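You operate a simulated robot arm through the tools that you are given. There is no shell and no other tool.

The job below is to be done with a simulated two-armed robot. You get a single attempt, and the scene is never put back.

## Task
Stand the red and green candles in the sockets of their colours and switch both on.
Fine: press each tip to light it; slide the holder onto the purple mat.
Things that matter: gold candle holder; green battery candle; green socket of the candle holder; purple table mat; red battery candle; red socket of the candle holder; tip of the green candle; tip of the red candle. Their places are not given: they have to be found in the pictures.

It is judged by the outcome, as a careful person would: the job done as asked, and still so three seconds after it is handed in. It fails if anything else is knocked over, pushed out of place, dropped, spilled or broken.

## Robot
Two 7-joint arms with fingered hands on one trunk that stands fixed in place. Base frame: the origin is at the foot of the trunk, x ahead of it, y to its left, z up. Lengths are in cm, angles in degrees, forces in N, time in s.
The left shoulder is at [20, 13.5, 92], the right one opposite. Payload 4 kg a hand.
The tool frame of a hand sits at the grasp point between the pads (the TCP): z along the fingers, y along the line on which they close. The tips reach 2.5 cm beyond it. Largest opening 8.8 cm; the body of the gripper starts 2.9 cm behind the TCP. The gripper is a hand of 4 fingers: y runs from the thumb to the fingers, the wrist lies at [-1.3, -10.6, -17.4] in the tool frame, and closing takes about 1.5 s.
Orientation is told as [roll, pitch, yaw] about the base's x, y, z axes, in that order, counted from this pose: with the fingers straight down and the wrist toward the robot, the tool's x, y and z point along [0, 1, 0], [1, 0, 0] and [0, 0, -1] of the base frame.

## Interface
- The arms move only by the tool servo_tool. It takes "left_motion", "right_motion" or both (then of equal length, played together; a hand with none holds still); each is a list of rows, each an object of numbers (a shift or turn left out is 0, a gripper value left out holds the last): "wx", "wy", "wz": the turn, a rotation vector about the tool's x, y, z in units of 5 degrees (1.0 is 5 degrees); "tx", "ty", "tz": the shift along the tool's x, y, z in units of 40 mm (1.0 is 40 mm); "hand": the closure in counts, from 0 (fully open) to 255 (shut). In form: [{"wx": .., "wy": .., "wz": .., "tx": .., "ty": .., "tz": .., "hand": ..}, ...]. A call has 1 to 20 rows; each row shifts and turns the commanded pose from where the row before left it, along the tool's axes as they then stand. A call with a number of a shift or a turn outside -1 to 1 is refused whole. Rows are played at 5 a second. More than 5 cm and 8.6 degrees between two rows, or a gripper value outside its range, and nothing of the call is played. A pose out of reach is approached as far as the arm can. The call stops where the force on the tool passes 40 N (or 10 N more than at its start, if that is more) or the arm is blocked; 0.2 s more then pass. Each finger travels about 15.3 cm/s and halts on what it meets, pressing with about 33 N; the grip force reading is that of the motor and also rises with nothing between the fingers. The clock runs only during rows and for 0.2 s after the last one: add rows that do not move to give the fingers time. It gives the time, the measured TCP pose, the force on the tool (base axes), the opening and the grip force at its end, in the units of the frame above (readings bear some noise), with the torque about the TCP (base axes, N m) and any sound that the robot's microphone picked up.
- Cameras (640 x 400 px; columns grow to the right, rows downward): "scene" is now at [14.2, -1.11, 152.64]; the picture's right is [-0.13, -0.99, 0.00], its down [-0.68, 0.09, -0.73] and it looks along [0.72, -0.10, -0.69] (base axes); focal length 350 px, centre (320, 200). "left" rides on the left gripper at [-6.4, -8.3, -9.8] in its tool frame; the picture's right is [-0.62, -0.37, 0.69], its down [0.71, -0.63, 0.30] and it looks along [0.32, 0.68, 0.65] (tool axes); focal length 265 px, centre (320, 200). "right" rides on the right gripper at [6.4, -8.3, -9.8] in its tool frame; the picture's right is [-0.62, 0.37, -0.69], its down [-0.71, -0.63, 0.30] and it looks along [-0.32, 0.68, 0.65] (tool axes); focal length 265 px, centre (320, 200).
- grab_frame(camera): a new picture of that camera. The clock stands still meanwhile.
- slide_trunk(by): slides the trunk up (or, below 0, down) by that many cm; the arms and the scene camera ride with it, the base frame stays. It gives what a move gives, with no picture.
- preshape(shape, hand): the hand has 4 fingers and takes this shape, open, in about a second: jaw (thumb against the fingers, like two jaws); tri (thumb and two fingers); tip (a fingertip pinch); poke (one finger out to press); point (the index stretched); flat (the hand flat); cup (the hand cupped); fist (a fist). The gripper value then closes the fingers along that shape, each until it touches; the sizes above hold for jaw. It gives what a move gives, with no picture.
- head_to(pan, tilt): turns the head with the scene camera to pan (to the left, within 97 degrees either way) and tilt (down, from -29 to 69), counted from straight ahead of the robot. It gives what a move gives.
- locate(camera, pixels): for up to 12 pixels [column, row] of the newest picture of that camera ("zoom" is the newest enlarged one), the place [x, y, z] in the base frame of the surface seen there, good to about 0.2 cm. The clock stands still meanwhile.
- inspect(camera, box): a new picture of the part [left, top, right, bottom] of that camera's present view, enlarged. The clock stands still meanwhile.
- finish_job(): hands the job in; it is judged then, once.

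Unless the task says otherwise, let go and move clear before handing in.

The tools are called after ">>>" by a JSON object that holds its "op" and its "data". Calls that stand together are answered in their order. servo_tool: Moves the arms, as the interface text tells. Its arguments: {"type":"object","properties":{"left_motion":{"type":"array","items":{"type":"object","properties":{"wx":{"type":"number"},"wy":{"type":"number"},"wz":{"type":"number"},"tx":{"type":"number"},"ty":{"type":"number"},"tz":{"type":"number"},"hand":{"type":"number"}}}},"right_motion":{"type":"array","items":{"type":"object","properties":{"wx":{"type":"number"},"wy":{"type":"number"},"wz":{"type":"number"},"tx":{"type":"number"},"ty":{"type":"number"},"tz":{"type":"number"},"hand":{"type":"number"}}}}},"required":[]} The other tools are called the same way: slide_trunk (by) slides the trunk up or down; preshape (shape, hand) gives the hand a shape; head_to (pan, tilt) turns the head that bears the scene camera; grab_frame (camera) takes a picture; locate (camera, pixels) gives the place of the surface under pixels of a picture; inspect (camera, box) takes an enlarged picture of a part of a camera's view; finish_job () hands the job in.

At the start:

```text
time: 0.0
left_ee_pos: [60.35, 24.24, 114.02]
left_ee_rot: [0.0, 0.1, 0.0]
left_contact_force: [-0.3, -0.5, -0.3]
left_wrist_torque: [-0.05, 0.0, 0.03]
left_grip_width: 8.74
left_finger_force: 0.0
left_shape: jaw
right_ee_pos: [49.75, -20.67, 120.75]
right_ee_rot: [0.0, 0.0, 0.1]
right_contact_force: [0.0, 0.5, 0.0]
right_wrist_torque: [0.0, -0.01, -0.01]
right_grip_width: 8.75
right_finger_force: 0.0
right_shape: jaw
trunk travel left (down, up): [-52.5, 24.5]
head pan, tilt: [-7.5, 43.3]
```

scene: 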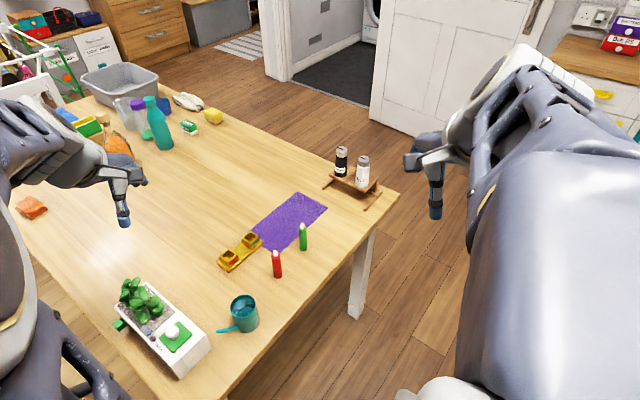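
right: 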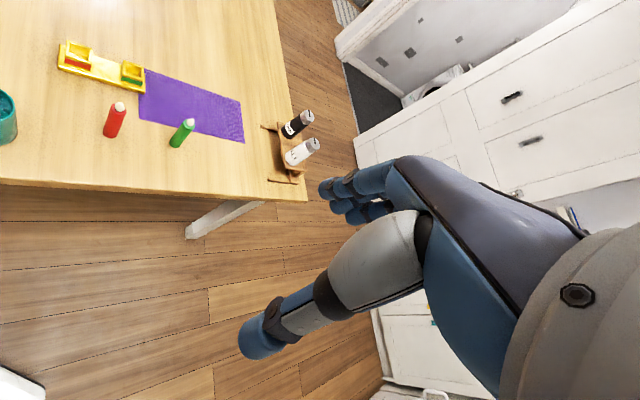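
left: 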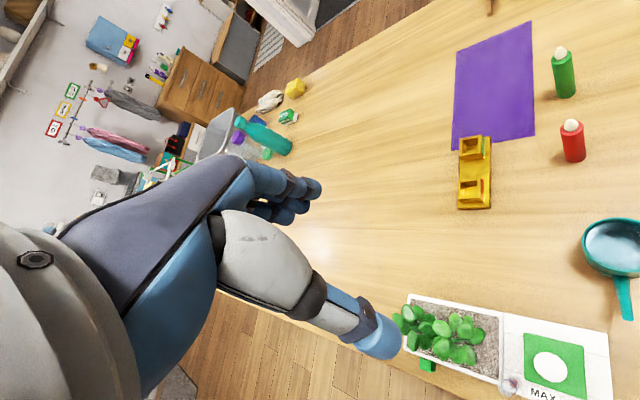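

The scene shows the holder near (240,252), the mat near (290,220), the red candle at (277,264) and the green at (303,237). I'll enlarge that region to find exact places.

>>> {"op": "inspect", "data": {"camera": "scene", "box": [200, 180, 344, 290]}}

>>> {"op": "inspect", "data": {"camera": "left", "box": [430, 10, 630, 220]}}

```text
3.64 times, centred on (272, 235) of scene
```

zoom: 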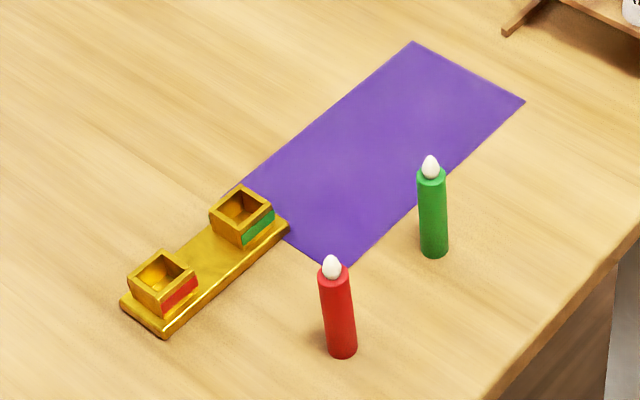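

```text
1.90 times, centred on (530, 115) of left
```

zoom: 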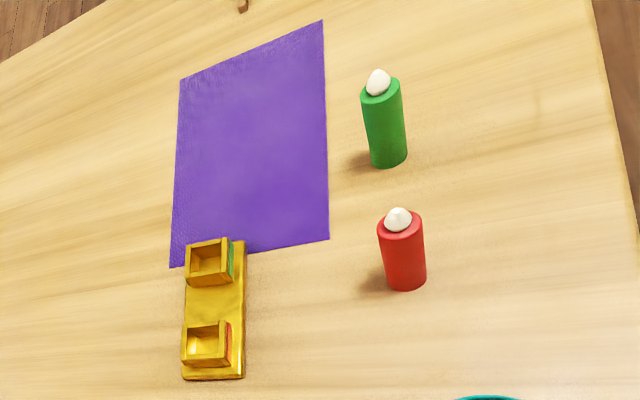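

>>> {"op": "inspect", "data": {"camera": "scene", "box": [200, 180, 344, 290]}}

>>> {"op": "locate", "data": {"camera": "zoom", "pixels": [[412, 41], [524, 101], [338, 266], [240, 185], [121, 303], [166, 337], [289, 227], [160, 288], [242, 210], [332, 262], [430, 162], [343, 352]]}}

>>> {"op": "locate", "data": {"camera": "zoom", "pixels": [[435, 252], [433, 210], [338, 310], [350, 272], [440, 175], [161, 250], [127, 280], [161, 302], [197, 270], [238, 187], [274, 208], [246, 232]]}}

```text
3.64 times, centred on (272, 235) of scene
```

zoom: 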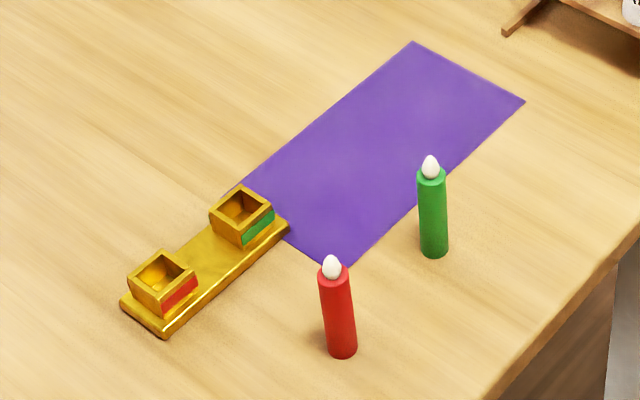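

```text
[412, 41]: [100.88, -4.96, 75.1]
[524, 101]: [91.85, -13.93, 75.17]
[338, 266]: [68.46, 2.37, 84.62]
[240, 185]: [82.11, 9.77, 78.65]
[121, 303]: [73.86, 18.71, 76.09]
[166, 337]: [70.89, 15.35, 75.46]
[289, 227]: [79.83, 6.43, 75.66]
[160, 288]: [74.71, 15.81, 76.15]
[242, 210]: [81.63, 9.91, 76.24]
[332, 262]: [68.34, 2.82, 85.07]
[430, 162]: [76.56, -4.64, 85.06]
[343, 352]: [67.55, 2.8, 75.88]
```

```text
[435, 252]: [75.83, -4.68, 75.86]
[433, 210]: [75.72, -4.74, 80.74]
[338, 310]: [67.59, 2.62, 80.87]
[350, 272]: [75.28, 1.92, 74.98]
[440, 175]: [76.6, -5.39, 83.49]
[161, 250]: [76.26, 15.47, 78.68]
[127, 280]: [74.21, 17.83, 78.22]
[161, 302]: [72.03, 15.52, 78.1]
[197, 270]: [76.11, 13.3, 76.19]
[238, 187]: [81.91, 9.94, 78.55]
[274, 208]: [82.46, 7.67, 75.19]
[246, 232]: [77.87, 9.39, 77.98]
```

Table top reads z≈75, candles about 2 cm thick with tips at z≈85, and the holder runs along roughly −45° yaw. Next I bring the left hand with yaw −45° to above the red socket for a closer look and a grip on it.

>>> {"op": "locate", "data": {"camera": "scene", "pixels": [[125, 285], [145, 310], [183, 370], [205, 350], [172, 335], [243, 300], [225, 330], [262, 320], [362, 160], [341, 150], [325, 187], [138, 280]]}}

>>> {"op": "locate", "data": {"camera": "left", "pixels": [[457, 51], [531, 22], [534, 136], [452, 149], [460, 208], [491, 208], [459, 138], [490, 136], [560, 52], [572, 126], [474, 147], [472, 190]]}}

```text
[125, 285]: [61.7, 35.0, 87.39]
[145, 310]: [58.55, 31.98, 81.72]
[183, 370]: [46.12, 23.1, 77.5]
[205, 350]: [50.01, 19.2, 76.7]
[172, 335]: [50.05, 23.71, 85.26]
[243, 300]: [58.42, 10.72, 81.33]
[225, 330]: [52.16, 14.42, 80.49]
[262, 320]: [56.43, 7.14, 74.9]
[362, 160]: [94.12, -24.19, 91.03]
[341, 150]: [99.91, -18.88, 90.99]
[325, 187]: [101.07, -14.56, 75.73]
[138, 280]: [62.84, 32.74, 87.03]
```

```text
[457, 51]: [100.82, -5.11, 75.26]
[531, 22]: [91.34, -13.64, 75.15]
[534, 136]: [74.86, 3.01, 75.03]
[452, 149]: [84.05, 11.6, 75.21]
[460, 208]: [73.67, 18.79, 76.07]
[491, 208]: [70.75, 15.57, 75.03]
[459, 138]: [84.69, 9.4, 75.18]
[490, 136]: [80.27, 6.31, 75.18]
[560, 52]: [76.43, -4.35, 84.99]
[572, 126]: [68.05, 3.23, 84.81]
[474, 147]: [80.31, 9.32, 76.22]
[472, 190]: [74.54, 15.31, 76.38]
```

The mat's corners come out near (101,−5), (91.5,−14), (75,3), (84,11.6), so the holder must slide about 14 cm along (+x,−y). I move the left hand to z≈96 above the red socket and turn it by −45°.

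>>> {"op": "servo_tool", "data": {"left_motion": [{"tx": -0.364, "ty": 0.575, "tz": 0.75}, {"tx": -0.364, "ty": 0.575, "tz": 0.75}, {"tx": -0.364, "ty": 0.575, "tz": 0.75}, {"tx": -0.364, "ty": 0.575, "tz": 0.75}, {"tx": -0.364, "ty": 0.575, "tz": 0.75}, {"tx": -0.364, "ty": 0.575, "tz": 0.75}, {"wz": 1}, {"wz": 1}, {"wz": 1}, {"wz": 1}, {"wz": 1}, {"wz": 1}, {"wz": 1}, {"wz": 1}, {"wz": 1}, {}]}}

>>> {"op": "grab_frame", "data": {"camera": "scene"}}

>>> {"op": "grab_frame", "data": {"camera": "left"}}

>>> {"op": "grab_frame", "data": {"camera": "right"}}

```text
time: 3.4
left_ee_pos: [74.04, 15.51, 96.05]
left_ee_rot: [0.1, 0.0, -45.1]
left_contact_force: [0.0, 0.2, 1.2]
left_wrist_torque: [0.02, 0.01, 0.0]
left_grip_width: 8.78
left_finger_force: 0.0
left_shape: jaw
right_ee_pos: [49.67, -20.62, 120.91]
right_ee_rot: [0.0, 0.1, 0.0]
right_contact_force: [-0.1, 0.4, 1.0]
right_wrist_torque: [0.02, -0.03, -0.01]
right_grip_width: 8.76
right_finger_force: 0.2
right_shape: jaw
trunk travel left (down, up): [-52.5, 24.5]
head pan, tilt: [-7.5, 43.3]
```

```text
taken
```

scene: 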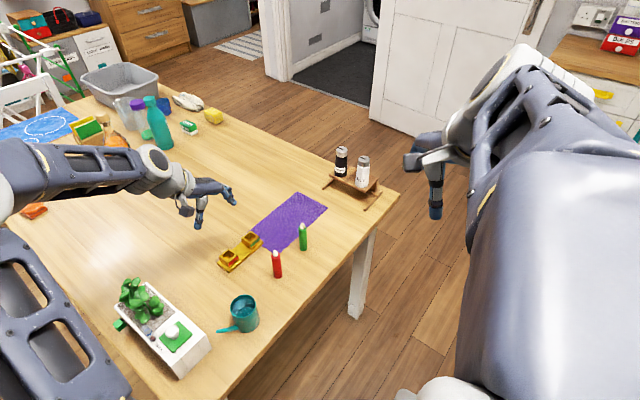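

```text
taken
```

left: 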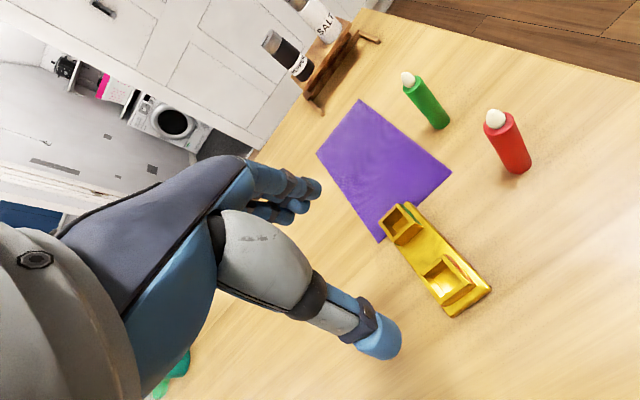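

```text
taken
```

right: 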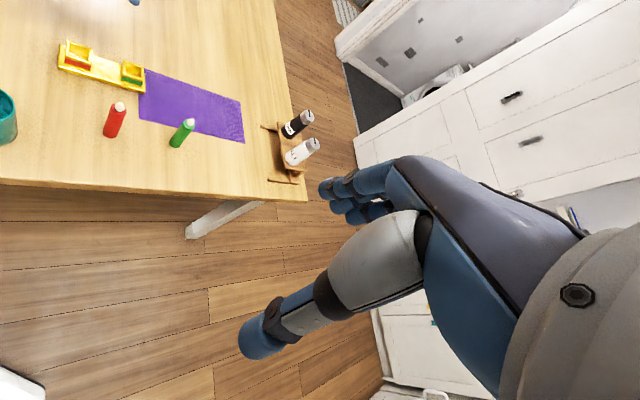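

The left hand hovers over the holder with the arm clear of the plant box. I enlarge its view of the holder for accurate corners.

>>> {"op": "inspect", "data": {"camera": "left", "box": [360, 180, 510, 330]}}

```text
2.67 times, centred on (435, 255) of left
```

zoom: 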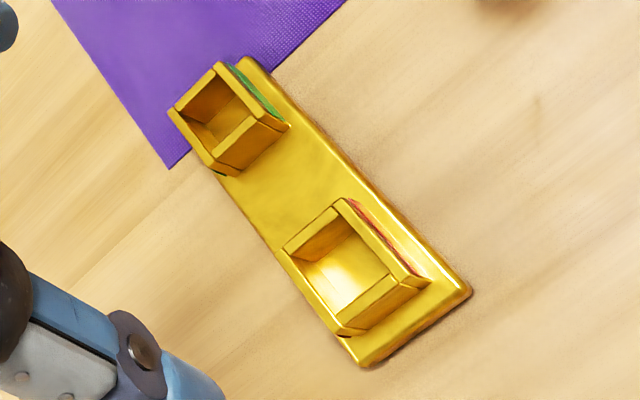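

>>> {"op": "locate", "data": {"camera": "zoom", "pixels": [[345, 198], [282, 250], [345, 332], [424, 280], [220, 63], [170, 110], [219, 172], [288, 126], [244, 58], [470, 291], [362, 366], [345, 270]]}}

>>> {"op": "locate", "data": {"camera": "zoom", "pixels": [[342, 212], [300, 255], [347, 312], [388, 272], [280, 180], [330, 180], [220, 75], [255, 118], [222, 142], [182, 110], [265, 350], [300, 300]]}}

```text
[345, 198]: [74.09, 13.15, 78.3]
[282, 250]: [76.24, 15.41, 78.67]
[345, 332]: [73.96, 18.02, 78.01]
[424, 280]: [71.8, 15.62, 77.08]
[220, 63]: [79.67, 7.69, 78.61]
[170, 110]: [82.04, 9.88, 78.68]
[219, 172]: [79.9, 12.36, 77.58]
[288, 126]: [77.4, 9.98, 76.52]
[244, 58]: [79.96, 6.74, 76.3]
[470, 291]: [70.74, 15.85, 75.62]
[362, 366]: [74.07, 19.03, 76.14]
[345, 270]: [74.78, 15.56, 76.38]
```

```text
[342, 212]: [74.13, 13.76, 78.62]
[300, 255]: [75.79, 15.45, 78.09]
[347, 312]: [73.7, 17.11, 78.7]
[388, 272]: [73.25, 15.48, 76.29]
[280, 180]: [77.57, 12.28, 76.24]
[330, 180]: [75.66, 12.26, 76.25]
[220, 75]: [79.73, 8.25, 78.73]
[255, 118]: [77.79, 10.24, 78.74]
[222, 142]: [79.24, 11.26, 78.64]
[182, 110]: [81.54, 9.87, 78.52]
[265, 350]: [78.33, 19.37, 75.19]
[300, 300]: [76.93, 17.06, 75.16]
```

Red socket centre is about (74.05,15.5) with its rim at z≈78.6, and plate top z≈76.2. I lower the left hand to TCP z≈82 and look.

>>> {"op": "servo_tool", "data": {"left_motion": [{"tz": 0.7}, {"tz": 0.7}, {"tz": 0.7}, {"tz": 0.7}, {"tz": 0.7}, {}]}}

>>> {"op": "grab_frame", "data": {"camera": "left"}}

>>> {"op": "inspect", "data": {"camera": "scene", "box": [160, 170, 320, 290]}}

```text
time: 4.8
left_ee_pos: [74.11, 15.57, 81.99]
left_ee_rot: [-0.1, 0.0, -45.1]
left_contact_force: [0.3, 0.8, -0.2]
left_wrist_torque: [-0.01, -0.02, -0.02]
left_grip_width: 8.79
left_finger_force: 0.0
left_shape: jaw
right_ee_pos: [49.79, -20.58, 120.72]
right_ee_rot: [0.0, 0.0, 0.0]
right_contact_force: [0.0, 0.4, 0.1]
right_wrist_torque: [0.0, 0.01, 0.0]
right_grip_width: 8.77
right_finger_force: 0.1
right_shape: jaw
trunk travel left (down, up): [-52.5, 24.5]
head pan, tilt: [-7.5, 43.3]
```

```text
taken
```

left: 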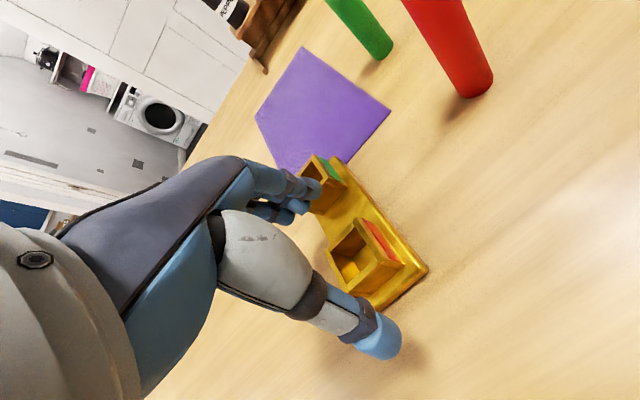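

```text
3.33 times, centred on (240, 230) of scene
```

zoom: 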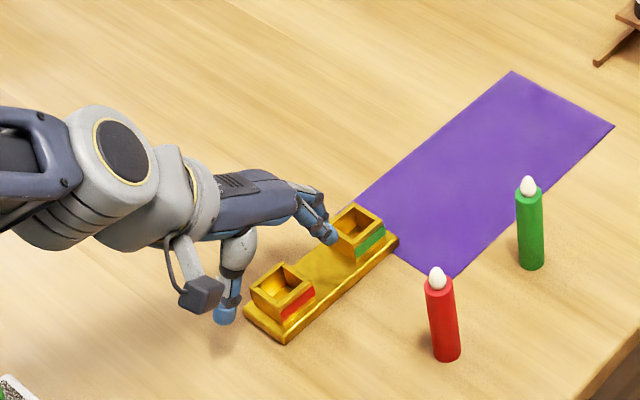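

>>> {"op": "locate", "data": {"camera": "zoom", "pixels": [[332, 240], [322, 236], [224, 318], [228, 290], [325, 215], [338, 215]]}}

>>> {"op": "inspect", "data": {"camera": "left", "box": [240, 140, 440, 370]}}

```text
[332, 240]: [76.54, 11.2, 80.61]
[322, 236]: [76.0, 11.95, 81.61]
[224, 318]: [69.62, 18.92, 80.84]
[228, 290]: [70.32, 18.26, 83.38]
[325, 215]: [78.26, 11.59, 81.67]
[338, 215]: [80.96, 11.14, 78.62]
```

```text
1.74 times, centred on (340, 255) of left
```

zoom: 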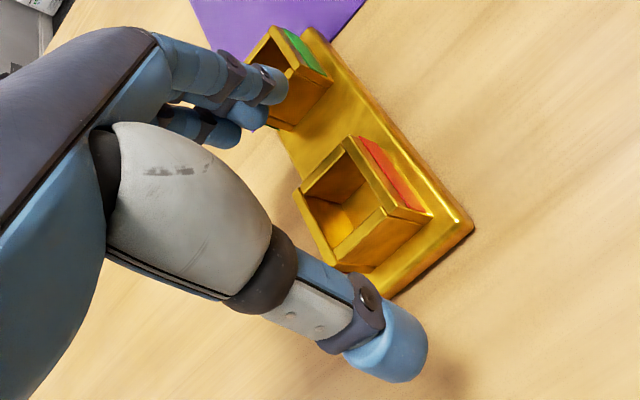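

Fingers clear the green socket by about 1 cm and the thumb stands off the plate end. I close partway, lower to TCP z≈79.2 and then close on the red socket.

>>> {"op": "servo_tool", "data": {"left_motion": [{"hand": 60}, {"hand": 60}, {"hand": 60}, {"tz": 0.35}, {"tz": 0.35}, {}, {}]}}

>>> {"op": "inspect", "data": {"camera": "scene", "box": [160, 170, 320, 290]}}

>>> {"op": "inspect", "data": {"camera": "left", "box": [240, 140, 440, 370]}}

```text
time: 6.4
left_ee_pos: [74.09, 15.65, 79.23]
left_ee_rot: [0.0, 0.0, -44.9]
left_contact_force: [0.8, -0.1, -0.3]
left_wrist_torque: [0.01, 0.02, 0.01]
left_grip_width: 6.77
left_finger_force: 0.0
left_shape: jaw
right_ee_pos: [49.76, -20.75, 120.77]
right_ee_rot: [0.0, 0.0, 0.1]
right_contact_force: [-0.4, -0.3, -0.3]
right_wrist_torque: [0.01, 0.0, 0.0]
right_grip_width: 8.74
right_finger_force: 0.2
right_shape: jaw
trunk travel left (down, up): [-52.5, 24.5]
head pan, tilt: [-7.5, 43.3]
```

```text
3.33 times, centred on (240, 230) of scene
```

zoom: 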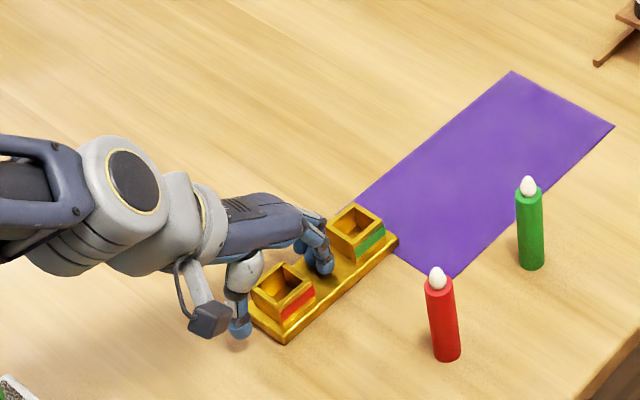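

```text
1.74 times, centred on (340, 255) of left
```

zoom: 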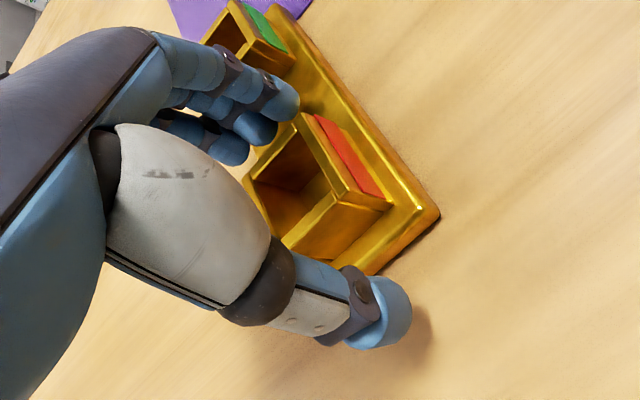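

Fingers straddle the red socket with no contact. I close the grip on it.

>>> {"op": "servo_tool", "data": {"left_motion": [{"hand": 120}, {"hand": 160}, {"hand": 200}, {"hand": 255}, {"hand": 255}, {"hand": 255}, {}, {}]}}

>>> {"op": "inspect", "data": {"camera": "scene", "box": [160, 170, 320, 290]}}

>>> {"op": "inspect", "data": {"camera": "left", "box": [240, 140, 440, 370]}}

```text
time: 8.2
left_ee_pos: [74.16, 15.57, 79.13]
left_ee_rot: [0.0, -0.1, -44.9]
left_contact_force: [-1.5, 0.8, 0.5]
left_wrist_torque: [-0.02, 0.01, 0.02]
left_grip_width: 2.98
left_finger_force: 33.3
left_shape: jaw
right_ee_pos: [49.75, -20.75, 120.87]
right_ee_rot: [0.0, 0.0, 0.0]
right_contact_force: [-0.6, 0.2, -0.6]
right_wrist_torque: [-0.01, -0.02, -0.03]
right_grip_width: 8.72
right_finger_force: 0.0
right_shape: jaw
trunk travel left (down, up): [-52.5, 24.5]
head pan, tilt: [-7.5, 43.3]
```

```text
3.33 times, centred on (240, 230) of scene
```

zoom: 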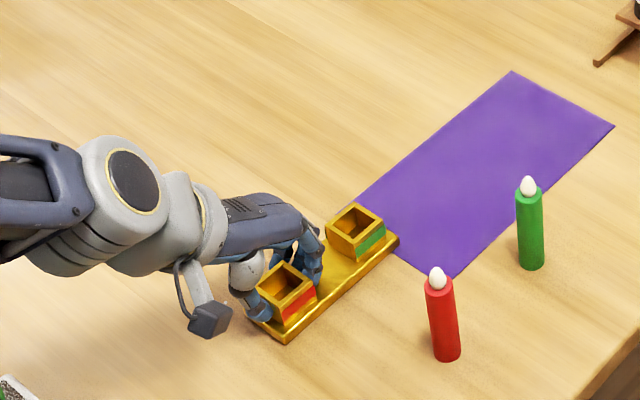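

```text
1.74 times, centred on (340, 255) of left
```

zoom: 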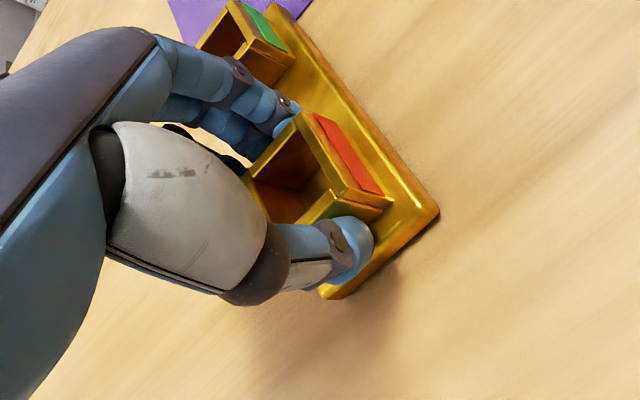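

The socket is held (2.98 cm, 33 N). I slide the holder about 14.5 cm along its long axis onto the mat, unweighting it slightly.

>>> {"op": "servo_tool", "data": {"left_motion": [{"tz": -0.03}, {"ty": 0.242, "tx": -0.017}, {"ty": 0.242, "tx": -0.017}, {"ty": 0.242, "tx": -0.017}, {"ty": 0.242, "tx": -0.017}, {"ty": 0.242, "tx": -0.017}, {"ty": 0.242, "tx": -0.017}, {"ty": 0.242, "tx": -0.017}, {"ty": 0.242, "tx": -0.017}, {"ty": 0.242, "tx": -0.017}, {"ty": 0.242, "tx": -0.017}, {"ty": 0.242, "tx": -0.017}, {"ty": 0.242, "tx": -0.017}, {"ty": 0.242, "tx": -0.017}, {"ty": 0.242, "tx": -0.017}, {"ty": 0.242, "tx": -0.017}, {}, {}]}}

>>> {"op": "grab_frame", "data": {"camera": "left"}}

>>> {"op": "inspect", "data": {"camera": "scene", "box": [200, 170, 360, 290]}}

```text
time: 12.0
left_ee_pos: [83.68, 4.43, 79.32]
left_ee_rot: [-0.1, 0.0, -45.0]
left_contact_force: [-0.4, 0.5, 0.6]
left_wrist_torque: [-0.04, 0.02, 0.0]
left_grip_width: 2.96
left_finger_force: 33.6
left_shape: jaw
right_ee_pos: [49.81, -20.71, 120.81]
right_ee_rot: [-0.1, 0.0, 0.0]
right_contact_force: [0.5, 0.2, 0.1]
right_wrist_torque: [-0.01, -0.05, 0.04]
right_grip_width: 8.75
right_finger_force: 0.0
right_shape: jaw
trunk travel left (down, up): [-52.5, 24.5]
head pan, tilt: [-7.5, 43.3]
```

```text
taken
```

left: 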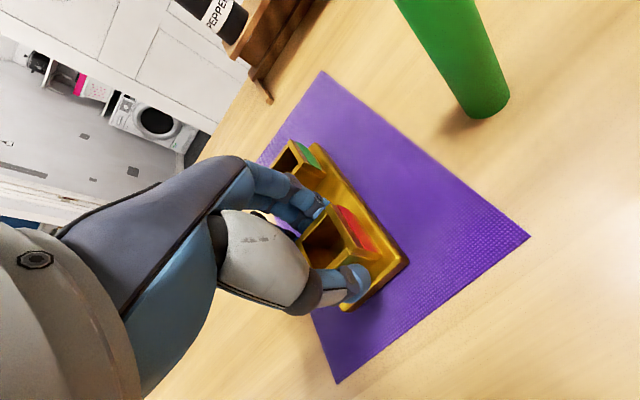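

```text
3.33 times, centred on (280, 230) of scene
```

zoom: 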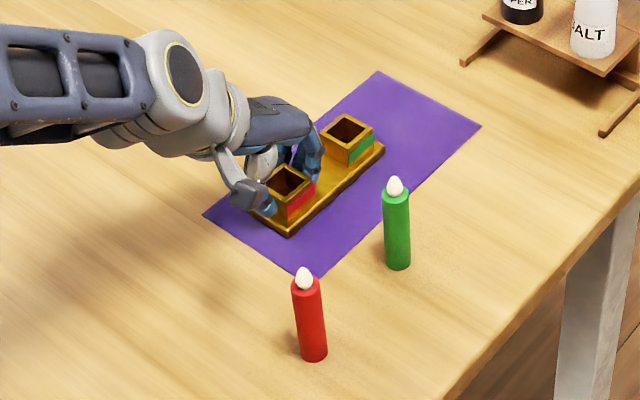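

The holder now lies wholly on the mat and the mat hasn't moved. I set it down, release partway, rise and swing the left hand away.

>>> {"op": "servo_tool", "data": {"left_motion": [{"tz": 0.03}, {}, {"hand": 200}, {"hand": 150}, {"hand": 100}, {"hand": 60}, {"hand": 60}, {}, {"tz": -0.3}, {"tz": -0.5}, {"tz": -0.8}, {"tz": -0.8}, {"tz": -0.8}, {"tz": -0.5, "ty": -0.9}, {"ty": -1}, {"ty": -1}, {"ty": -1}, {"ty": -1}, {}]}}

>>> {"op": "grab_frame", "data": {"camera": "scene"}}

>>> {"op": "grab_frame", "data": {"camera": "left"}}

>>> {"op": "inspect", "data": {"camera": "scene", "box": [220, 170, 348, 270]}}

```text
time: 16.0
left_ee_pos: [69.55, 18.63, 94.14]
left_ee_rot: [-0.1, 0.0, -45.0]
left_contact_force: [0.5, 0.1, 0.5]
left_wrist_torque: [0.04, 0.01, -0.02]
left_grip_width: 6.69
left_finger_force: 0.1
left_shape: jaw
right_ee_pos: [49.74, -20.77, 120.83]
right_ee_rot: [0.0, -0.1, 0.0]
right_contact_force: [-0.1, 0.4, -0.6]
right_wrist_torque: [-0.02, 0.0, -0.03]
right_grip_width: 8.76
right_finger_force: 0.0
right_shape: jaw
trunk travel left (down, up): [-52.5, 24.5]
head pan, tilt: [-7.5, 43.3]
```

```text
taken
```

scene: 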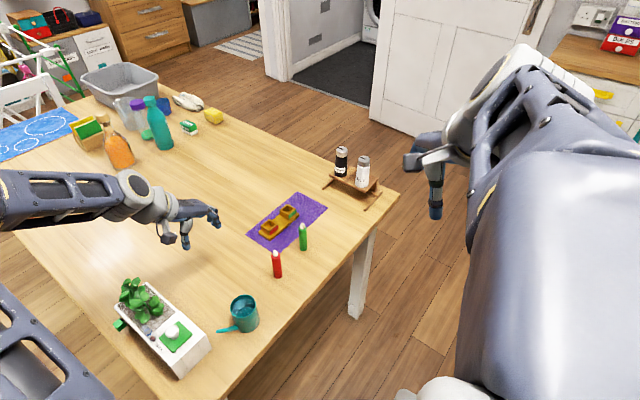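

```text
taken
```

left: 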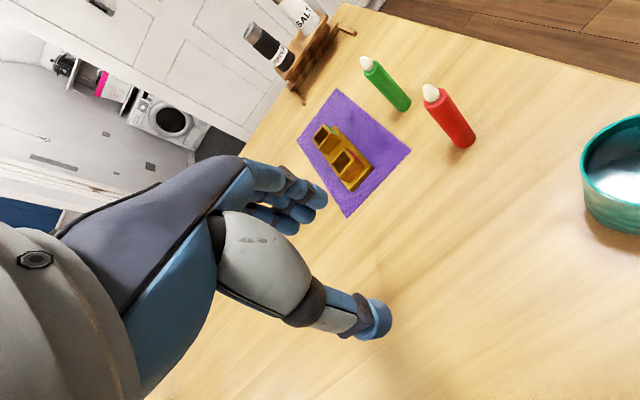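

```text
4.00 times, centred on (284, 220) of scene
```

zoom: 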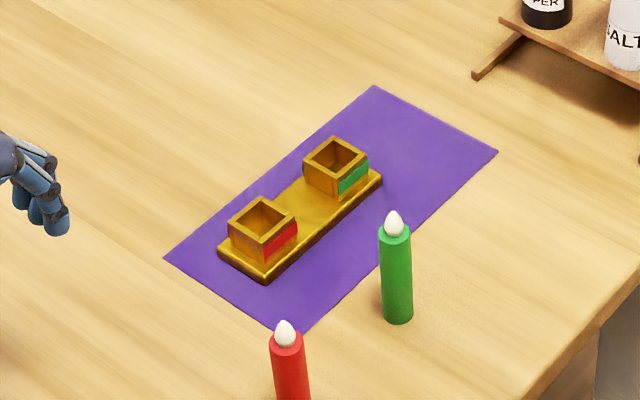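

The holder sits cleanly on the mat. Next I bring the right hand above the green candle (≈(76.8,−4.75)) with yaw +45°, at z≈100.

>>> {"op": "servo_tool", "data": {"right_motion": [{"tx": 0.444, "ty": 0.75, "tz": 0.578}, {"tx": 0.444, "ty": 0.75, "tz": 0.578}, {"tx": 0.444, "ty": 0.75, "tz": 0.578}, {"tx": 0.444, "ty": 0.75, "tz": 0.578}, {"tx": 0.444, "ty": 0.75, "tz": 0.578}, {"tx": 0.444, "ty": 0.75, "tz": 0.578}, {"tx": 0.444, "ty": 0.75, "tz": 0.578}, {"tx": 0.444, "ty": 0.75, "tz": 0.578}, {"tx": 0.444, "ty": 0.75, "tz": 0.578}, {"wz": -1}, {"wz": -1}, {"wz": -1}, {"wz": -1}, {"wz": -1}, {"wz": -1}, {"wz": -1}, {"wz": -1}, {"wz": -1}, {}]}}

>>> {"op": "grab_frame", "data": {"camera": "scene"}}

>>> {"op": "grab_frame", "data": {"camera": "right"}}

```text
time: 20.0
left_ee_pos: [69.54, 18.58, 94.08]
left_ee_rot: [0.0, 0.0, -45.1]
left_contact_force: [0.9, 0.6, 0.0]
left_wrist_torque: [0.0, -0.02, -0.04]
left_grip_width: 6.72
left_finger_force: 0.1
left_shape: jaw
right_ee_pos: [76.83, -4.64, 99.97]
right_ee_rot: [0.0, 0.1, 45.1]
right_contact_force: [0.1, -0.5, 0.7]
right_wrist_torque: [0.0, 0.01, 0.01]
right_grip_width: 8.77
right_finger_force: 0.1
right_shape: jaw
trunk travel left (down, up): [-52.5, 24.5]
head pan, tilt: [-7.5, 43.3]
```

```text
taken
```

scene: 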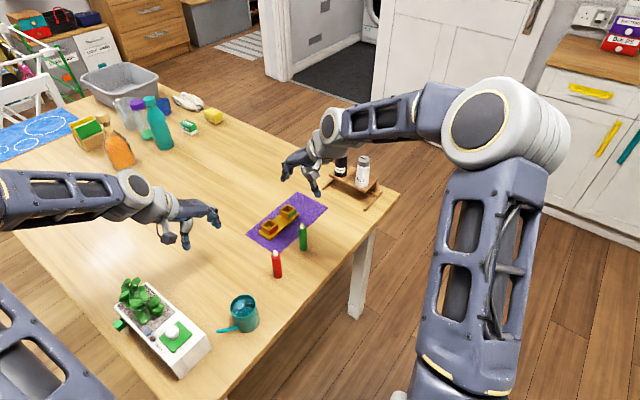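

```text
taken
```

right: 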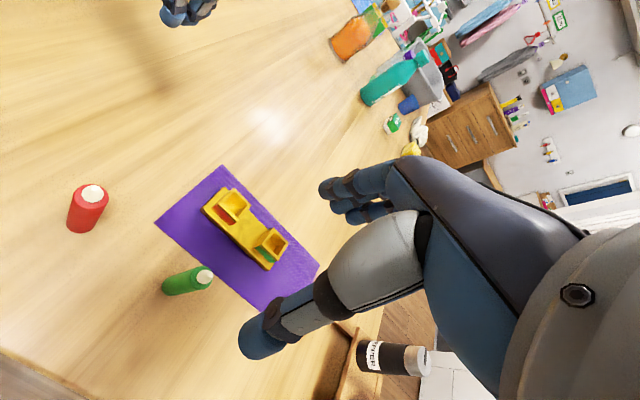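

The right hand is above the green candle with the forearm well clear of the salt and pepper. I enlarge its view for precise positions of candles and sockets.

>>> {"op": "inspect", "data": {"camera": "right", "box": [150, 160, 330, 310]}}

>>> {"op": "locate", "data": {"camera": "right", "pixels": [[204, 276], [190, 280], [165, 287], [190, 270], [190, 291], [92, 193], [88, 210], [78, 225]]}}

```text
2.67 times, centred on (240, 235) of right
```

zoom: 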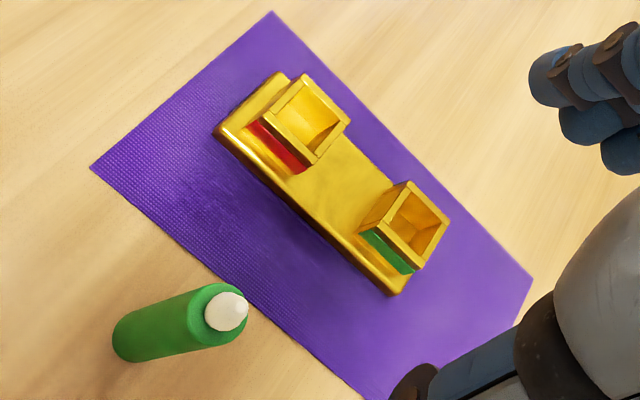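

```text
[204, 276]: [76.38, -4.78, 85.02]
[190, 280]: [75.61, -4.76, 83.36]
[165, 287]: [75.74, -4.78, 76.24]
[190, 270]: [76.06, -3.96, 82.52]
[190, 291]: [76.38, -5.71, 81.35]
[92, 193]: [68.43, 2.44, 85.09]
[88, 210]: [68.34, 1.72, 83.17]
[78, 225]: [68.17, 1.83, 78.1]
```

>>> {"op": "locate", "data": {"camera": "zoom", "pixels": [[304, 76], [349, 122], [298, 168], [248, 122], [407, 182], [447, 224], [411, 271], [362, 230], [404, 194], [434, 226], [410, 255], [375, 230]]}}

>>> {"op": "locate", "data": {"camera": "zoom", "pixels": [[302, 90], [337, 122], [312, 155], [265, 120], [232, 300], [232, 313], [340, 190], [218, 135], [402, 294], [285, 74], [105, 340], [300, 115]]}}

>>> {"op": "inspect", "data": {"camera": "left", "box": [290, 100, 400, 200]}}

```text
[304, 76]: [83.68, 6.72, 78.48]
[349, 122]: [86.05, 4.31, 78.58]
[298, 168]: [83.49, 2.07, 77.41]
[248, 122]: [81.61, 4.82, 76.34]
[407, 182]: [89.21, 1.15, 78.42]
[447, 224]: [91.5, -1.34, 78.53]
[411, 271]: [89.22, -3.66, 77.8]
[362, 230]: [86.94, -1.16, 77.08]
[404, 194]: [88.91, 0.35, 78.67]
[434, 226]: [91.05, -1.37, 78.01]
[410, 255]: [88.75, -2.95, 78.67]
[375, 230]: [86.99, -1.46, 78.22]
```

```text
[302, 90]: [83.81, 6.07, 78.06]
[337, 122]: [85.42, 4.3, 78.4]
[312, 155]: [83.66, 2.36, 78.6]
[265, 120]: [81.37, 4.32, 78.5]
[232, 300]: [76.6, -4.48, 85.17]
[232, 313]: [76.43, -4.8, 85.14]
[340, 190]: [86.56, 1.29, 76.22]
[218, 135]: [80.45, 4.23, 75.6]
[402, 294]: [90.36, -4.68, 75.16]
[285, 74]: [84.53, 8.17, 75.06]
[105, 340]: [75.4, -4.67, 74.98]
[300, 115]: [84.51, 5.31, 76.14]
```

```text
4.00 times, centred on (345, 150) of left
```

zoom: 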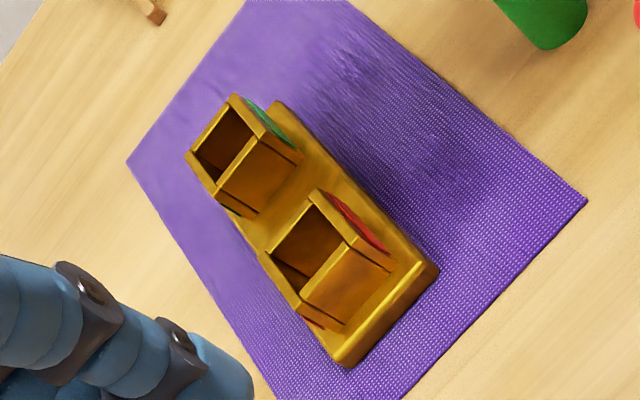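

Sockets now centre near red (83.6,4.4) and green (89.25,−1.25), green candle axis near (76.55,−4.75). I lower the right hand to just above the green tip and check alignment.

>>> {"op": "servo_tool", "data": {"right_motion": [{"tx": 0.03, "ty": -0.069, "tz": 0.5}, {"tz": 0.8}, {"tz": 0.8}, {"tz": 0.75}, {}, {}]}}

>>> {"op": "grab_frame", "data": {"camera": "right"}}

>>> {"op": "inspect", "data": {"camera": "scene", "box": [240, 150, 400, 270]}}

>>> {"op": "grab_frame", "data": {"camera": "left"}}

```text
time: 21.4
left_ee_pos: [69.57, 18.6, 93.99]
left_ee_rot: [0.0, 0.0, -45.0]
left_contact_force: [-0.3, 0.7, -0.9]
left_wrist_torque: [0.02, 0.0, 0.01]
left_grip_width: 6.71
left_finger_force: 0.1
left_shape: jaw
right_ee_pos: [76.43, -4.75, 88.67]
right_ee_rot: [0.1, 0.0, 45.0]
right_contact_force: [-0.1, -0.2, -0.1]
right_wrist_torque: [-0.05, 0.0, 0.04]
right_grip_width: 8.77
right_finger_force: 0.0
right_shape: jaw
trunk travel left (down, up): [-52.5, 24.5]
head pan, tilt: [-7.5, 43.3]
```

```text
taken
```

right: 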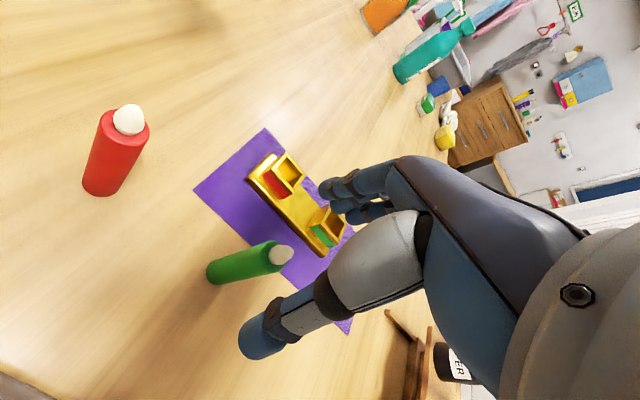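

```text
3.33 times, centred on (320, 210) of scene
```

zoom: 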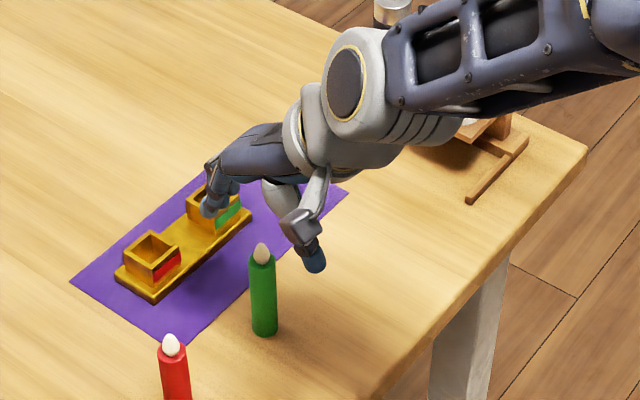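

```text
taken
```

left: 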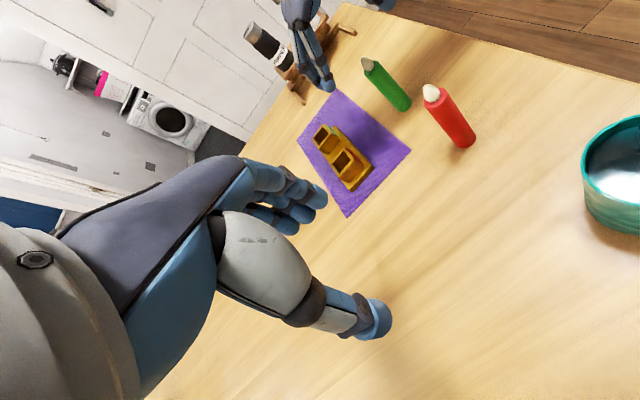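

The candle tip lies midway between thumb and fingers. I lower to TCP z≈82.7 and look before closing.

>>> {"op": "servo_tool", "data": {"right_motion": [{"tz": 0.4}, {"tz": 0.4}, {"tz": 0.4}, {"tz": 0.28}, {}, {}]}}

>>> {"op": "grab_frame", "data": {"camera": "right"}}

>>> {"op": "inspect", "data": {"camera": "scene", "box": [240, 160, 384, 270]}}

```text
time: 22.8
left_ee_pos: [69.53, 18.5, 94.04]
left_ee_rot: [0.0, 0.0, -45.1]
left_contact_force: [0.1, 0.1, 0.8]
left_wrist_torque: [0.0, 0.0, -0.03]
left_grip_width: 6.73
left_finger_force: 0.1
left_shape: jaw
right_ee_pos: [76.47, -4.84, 82.68]
right_ee_rot: [0.0, 0.0, 45.1]
right_contact_force: [0.0, -0.2, -0.2]
right_wrist_torque: [-0.02, 0.0, -0.03]
right_grip_width: 8.77
right_finger_force: 0.0
right_shape: jaw
trunk travel left (down, up): [-52.5, 24.5]
head pan, tilt: [-7.5, 43.3]
```

```text
taken
```

right: 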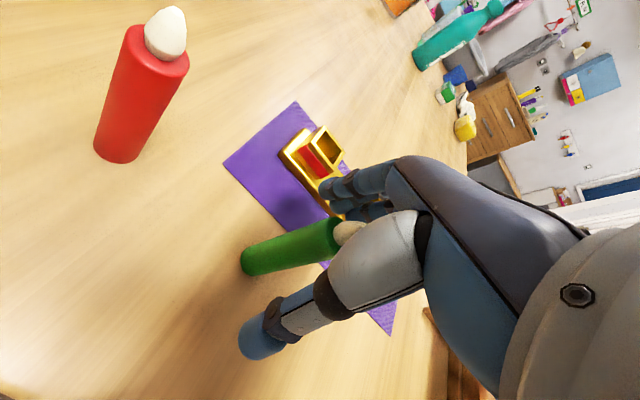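

```text
3.64 times, centred on (312, 215) of scene
```

zoom: 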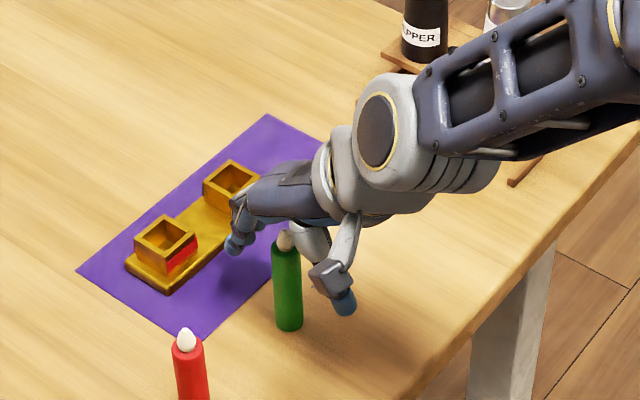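

The candle runs through the TCP pixel (325,242) and sits between thumb and fingers. I raise 0.5 cm to keep the tip away from the palm and close slowly.

>>> {"op": "servo_tool", "data": {"right_motion": [{"tz": -0.12, "tx": -0.01, "ty": 0.02}, {"hand": 60}, {"hand": 100}, {"hand": 130}, {"hand": 150}, {"hand": 165}, {"hand": 180}, {"hand": 195}, {"hand": 210}, {"hand": 225}, {"hand": 255}, {}, {}, {}]}}

>>> {"op": "grab_frame", "data": {"camera": "right"}}

>>> {"op": "inspect", "data": {"camera": "scene", "box": [240, 160, 384, 270]}}

```text
time: 25.8
left_ee_pos: [69.64, 18.56, 94.06]
left_ee_rot: [0.0, 0.1, -45.0]
left_contact_force: [0.6, 0.2, 0.3]
left_wrist_torque: [-0.02, -0.03, -0.01]
left_grip_width: 6.7
left_finger_force: 0.2
left_shape: jaw
right_ee_pos: [76.61, -4.86, 83.17]
right_ee_rot: [0.1, 0.0, 45.0]
right_contact_force: [-0.6, 0.2, 0.1]
right_wrist_torque: [0.01, 0.01, 0.04]
right_grip_width: 1.47
right_finger_force: 33.2
right_shape: jaw
trunk travel left (down, up): [-52.5, 24.5]
head pan, tilt: [-7.5, 43.3]
```

```text
taken
```

right: 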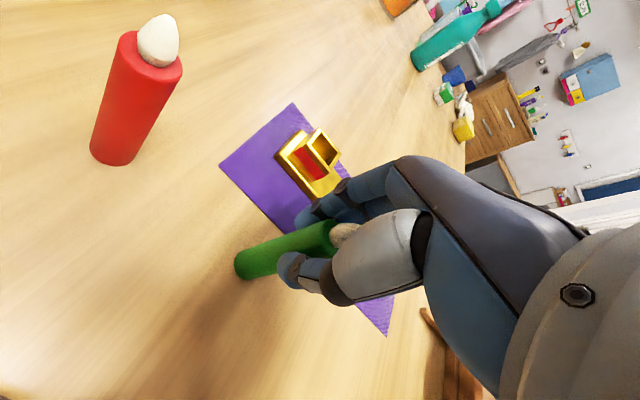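

```text
3.64 times, centred on (312, 215) of scene
```

zoom: 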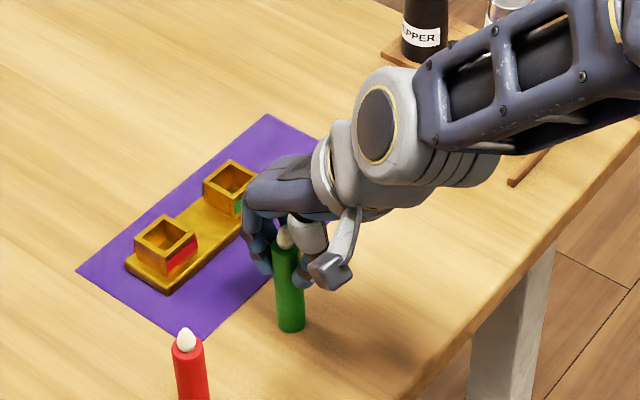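

The grip reads 1.47 cm, less than the candle's ~2 cm, so I check more closely whether it is held properly.

>>> {"op": "inspect", "data": {"camera": "right", "box": [220, 170, 380, 300]}}

>>> {"op": "inspect", "data": {"camera": "scene", "box": [280, 200, 344, 250]}}

>>> {"op": "inspect", "data": {"camera": "left", "box": [300, 20, 460, 140]}}

```text
3.08 times, centred on (300, 235) of right
```

zoom: 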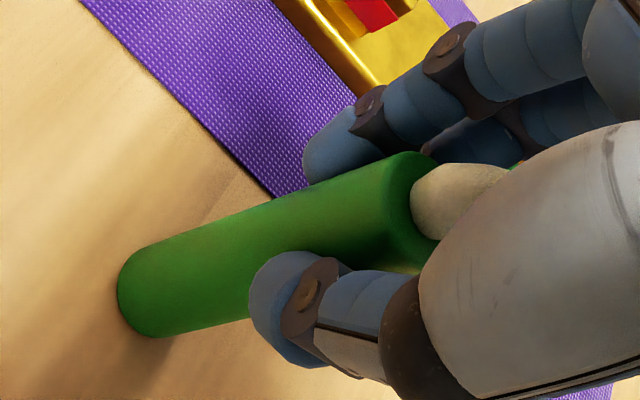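

```text
8.00 times, centred on (312, 225) of scene
```

zoom: 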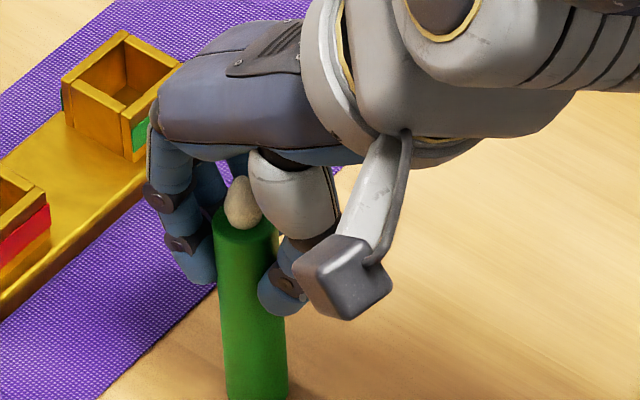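

```text
3.33 times, centred on (380, 80) of left
```

zoom: 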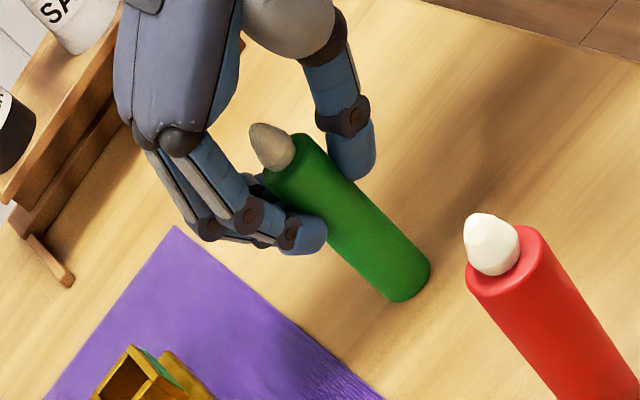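

>>> {"op": "inspect", "data": {"camera": "scene", "box": [272, 200, 352, 260]}}

>>> {"op": "locate", "data": {"camera": "zoom", "pixels": [[255, 195], [245, 188], [240, 225], [260, 290], [240, 290], [282, 310], [270, 340], [225, 240], [250, 225]]}}

>>> {"op": "locate", "data": {"camera": "right", "pixels": [[342, 236], [245, 263], [270, 255], [310, 240], [275, 245], [275, 265], [300, 275], [310, 215]]}}

```text
6.67 times, centred on (312, 230) of scene
```

zoom: 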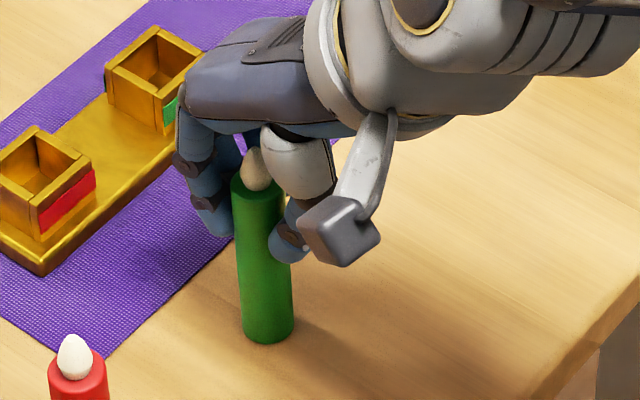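

```text
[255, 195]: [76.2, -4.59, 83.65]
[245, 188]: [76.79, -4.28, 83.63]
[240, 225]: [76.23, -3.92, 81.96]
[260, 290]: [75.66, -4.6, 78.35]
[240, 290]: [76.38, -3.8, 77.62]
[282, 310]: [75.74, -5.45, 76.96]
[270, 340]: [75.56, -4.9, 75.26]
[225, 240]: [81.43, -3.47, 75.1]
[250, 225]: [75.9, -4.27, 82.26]
```

```text
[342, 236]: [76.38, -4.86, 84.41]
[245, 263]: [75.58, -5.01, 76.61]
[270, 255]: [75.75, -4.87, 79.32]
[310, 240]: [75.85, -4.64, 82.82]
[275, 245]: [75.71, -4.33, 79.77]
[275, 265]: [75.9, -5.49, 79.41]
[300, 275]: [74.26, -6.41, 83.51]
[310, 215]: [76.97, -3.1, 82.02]
```

The candle is still upright with its axis at the TCP, held between thumb and index. I lift it 1.2 cm as a test.

>>> {"op": "servo_tool", "data": {"right_motion": [{"tz": -0.1}, {"tz": -0.1}, {"tz": -0.1}, {}]}}

>>> {"op": "inspect", "data": {"camera": "scene", "box": [272, 200, 352, 260]}}

>>> {"op": "inspect", "data": {"camera": "right", "box": [220, 170, 380, 300]}}

```text
time: 26.8
left_ee_pos: [69.53, 18.59, 94.14]
left_ee_rot: [-0.1, 0.0, -44.9]
left_contact_force: [-0.5, 0.5, 0.0]
left_wrist_torque: [0.01, 0.04, 0.0]
left_grip_width: 6.72
left_finger_force: 0.0
left_shape: jaw
right_ee_pos: [76.64, -4.78, 84.26]
right_ee_rot: [0.0, 0.0, 45.0]
right_contact_force: [1.0, 0.1, -1.6]
right_wrist_torque: [0.01, 0.02, -0.01]
right_grip_width: 1.49
right_finger_force: 32.9
right_shape: jaw
trunk travel left (down, up): [-52.5, 24.5]
head pan, tilt: [-7.5, 43.3]
```

```text
6.67 times, centred on (312, 230) of scene
```

zoom: 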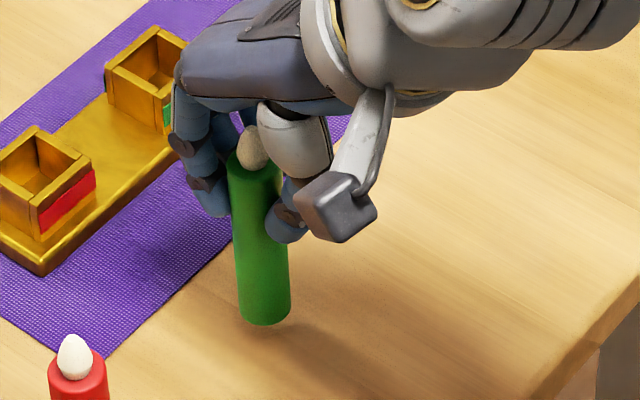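

```text
3.08 times, centred on (300, 235) of right
```

zoom: 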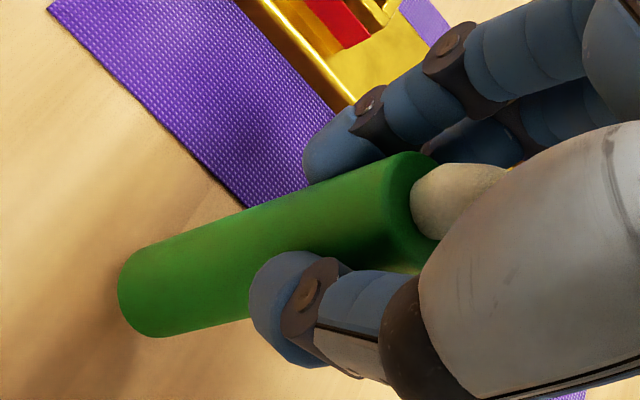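

The candle lifts firmly and upright. I raise it and carry it above the green socket at (89.25,−1.25).

>>> {"op": "servo_tool", "data": {"right_motion": [{"tz": -0.5}, {"tz": -0.7}, {"tz": -0.74}, {"tx": -0.32, "ty": 0.57}, {"tx": -0.32, "ty": 0.57}, {"tx": -0.32, "ty": 0.57}, {"tx": -0.32, "ty": 0.57}, {"tx": -0.32, "ty": 0.57}, {}, {}]}}

>>> {"op": "grab_frame", "data": {"camera": "scene"}}

>>> {"op": "grab_frame", "data": {"camera": "right"}}

>>> {"op": "inspect", "data": {"camera": "scene", "box": [230, 140, 358, 240]}}

>>> {"op": "inspect", "data": {"camera": "left", "box": [270, 20, 430, 200]}}

```text
time: 29.0
left_ee_pos: [69.48, 18.51, 94.1]
left_ee_rot: [-0.1, -0.1, -45.1]
left_contact_force: [-0.5, 0.8, -0.7]
left_wrist_torque: [-0.01, 0.01, 0.01]
left_grip_width: 6.7
left_finger_force: 0.0
left_shape: jaw
right_ee_pos: [89.1, -1.04, 92.17]
right_ee_rot: [0.0, 0.1, 45.0]
right_contact_force: [-0.7, 0.6, -0.8]
right_wrist_torque: [0.0, 0.01, -0.01]
right_grip_width: 1.49
right_finger_force: 32.5
right_shape: jaw
trunk travel left (down, up): [-52.5, 24.5]
head pan, tilt: [-7.5, 43.3]
```

```text
taken
```

scene: 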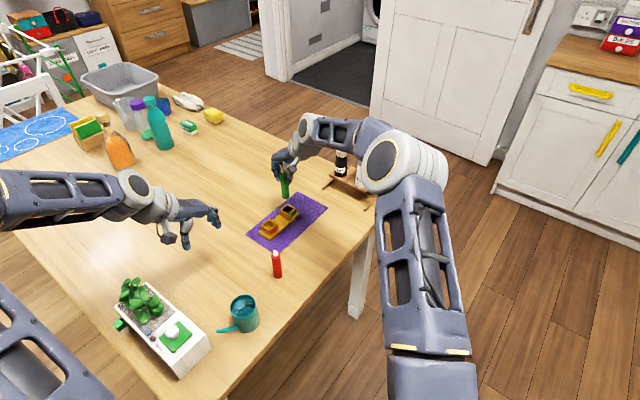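

```text
taken
```

right: 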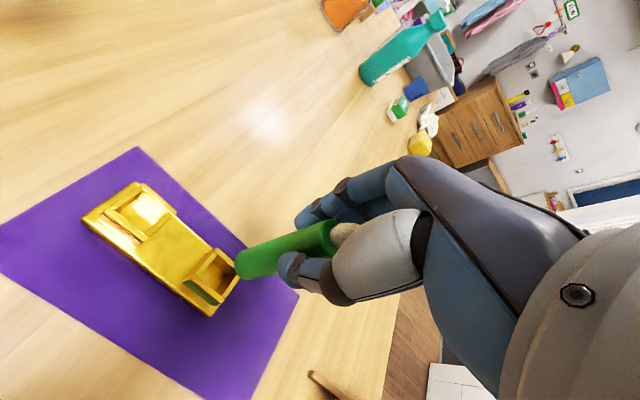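

```text
4.00 times, centred on (294, 190) of scene
```

zoom: 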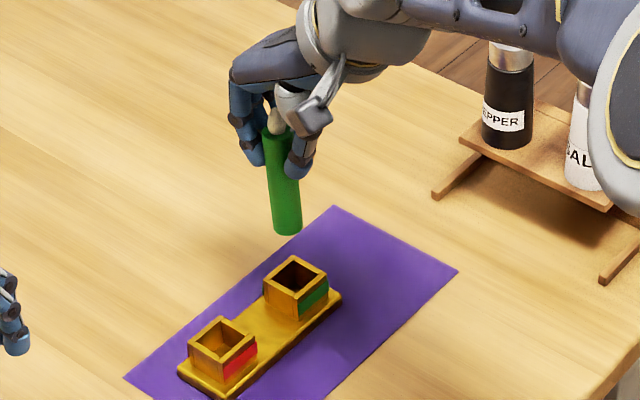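

```text
2.22 times, centred on (350, 110) of left
```

zoom: 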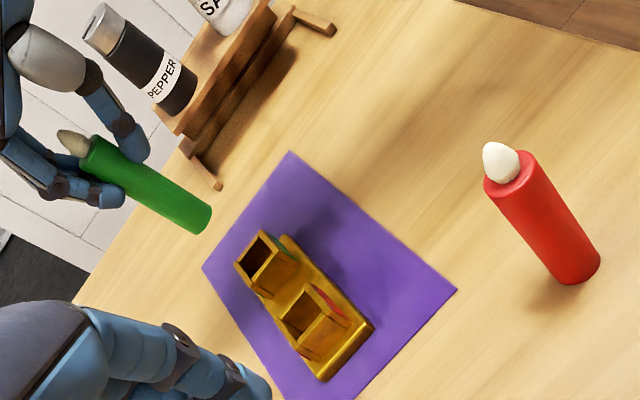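

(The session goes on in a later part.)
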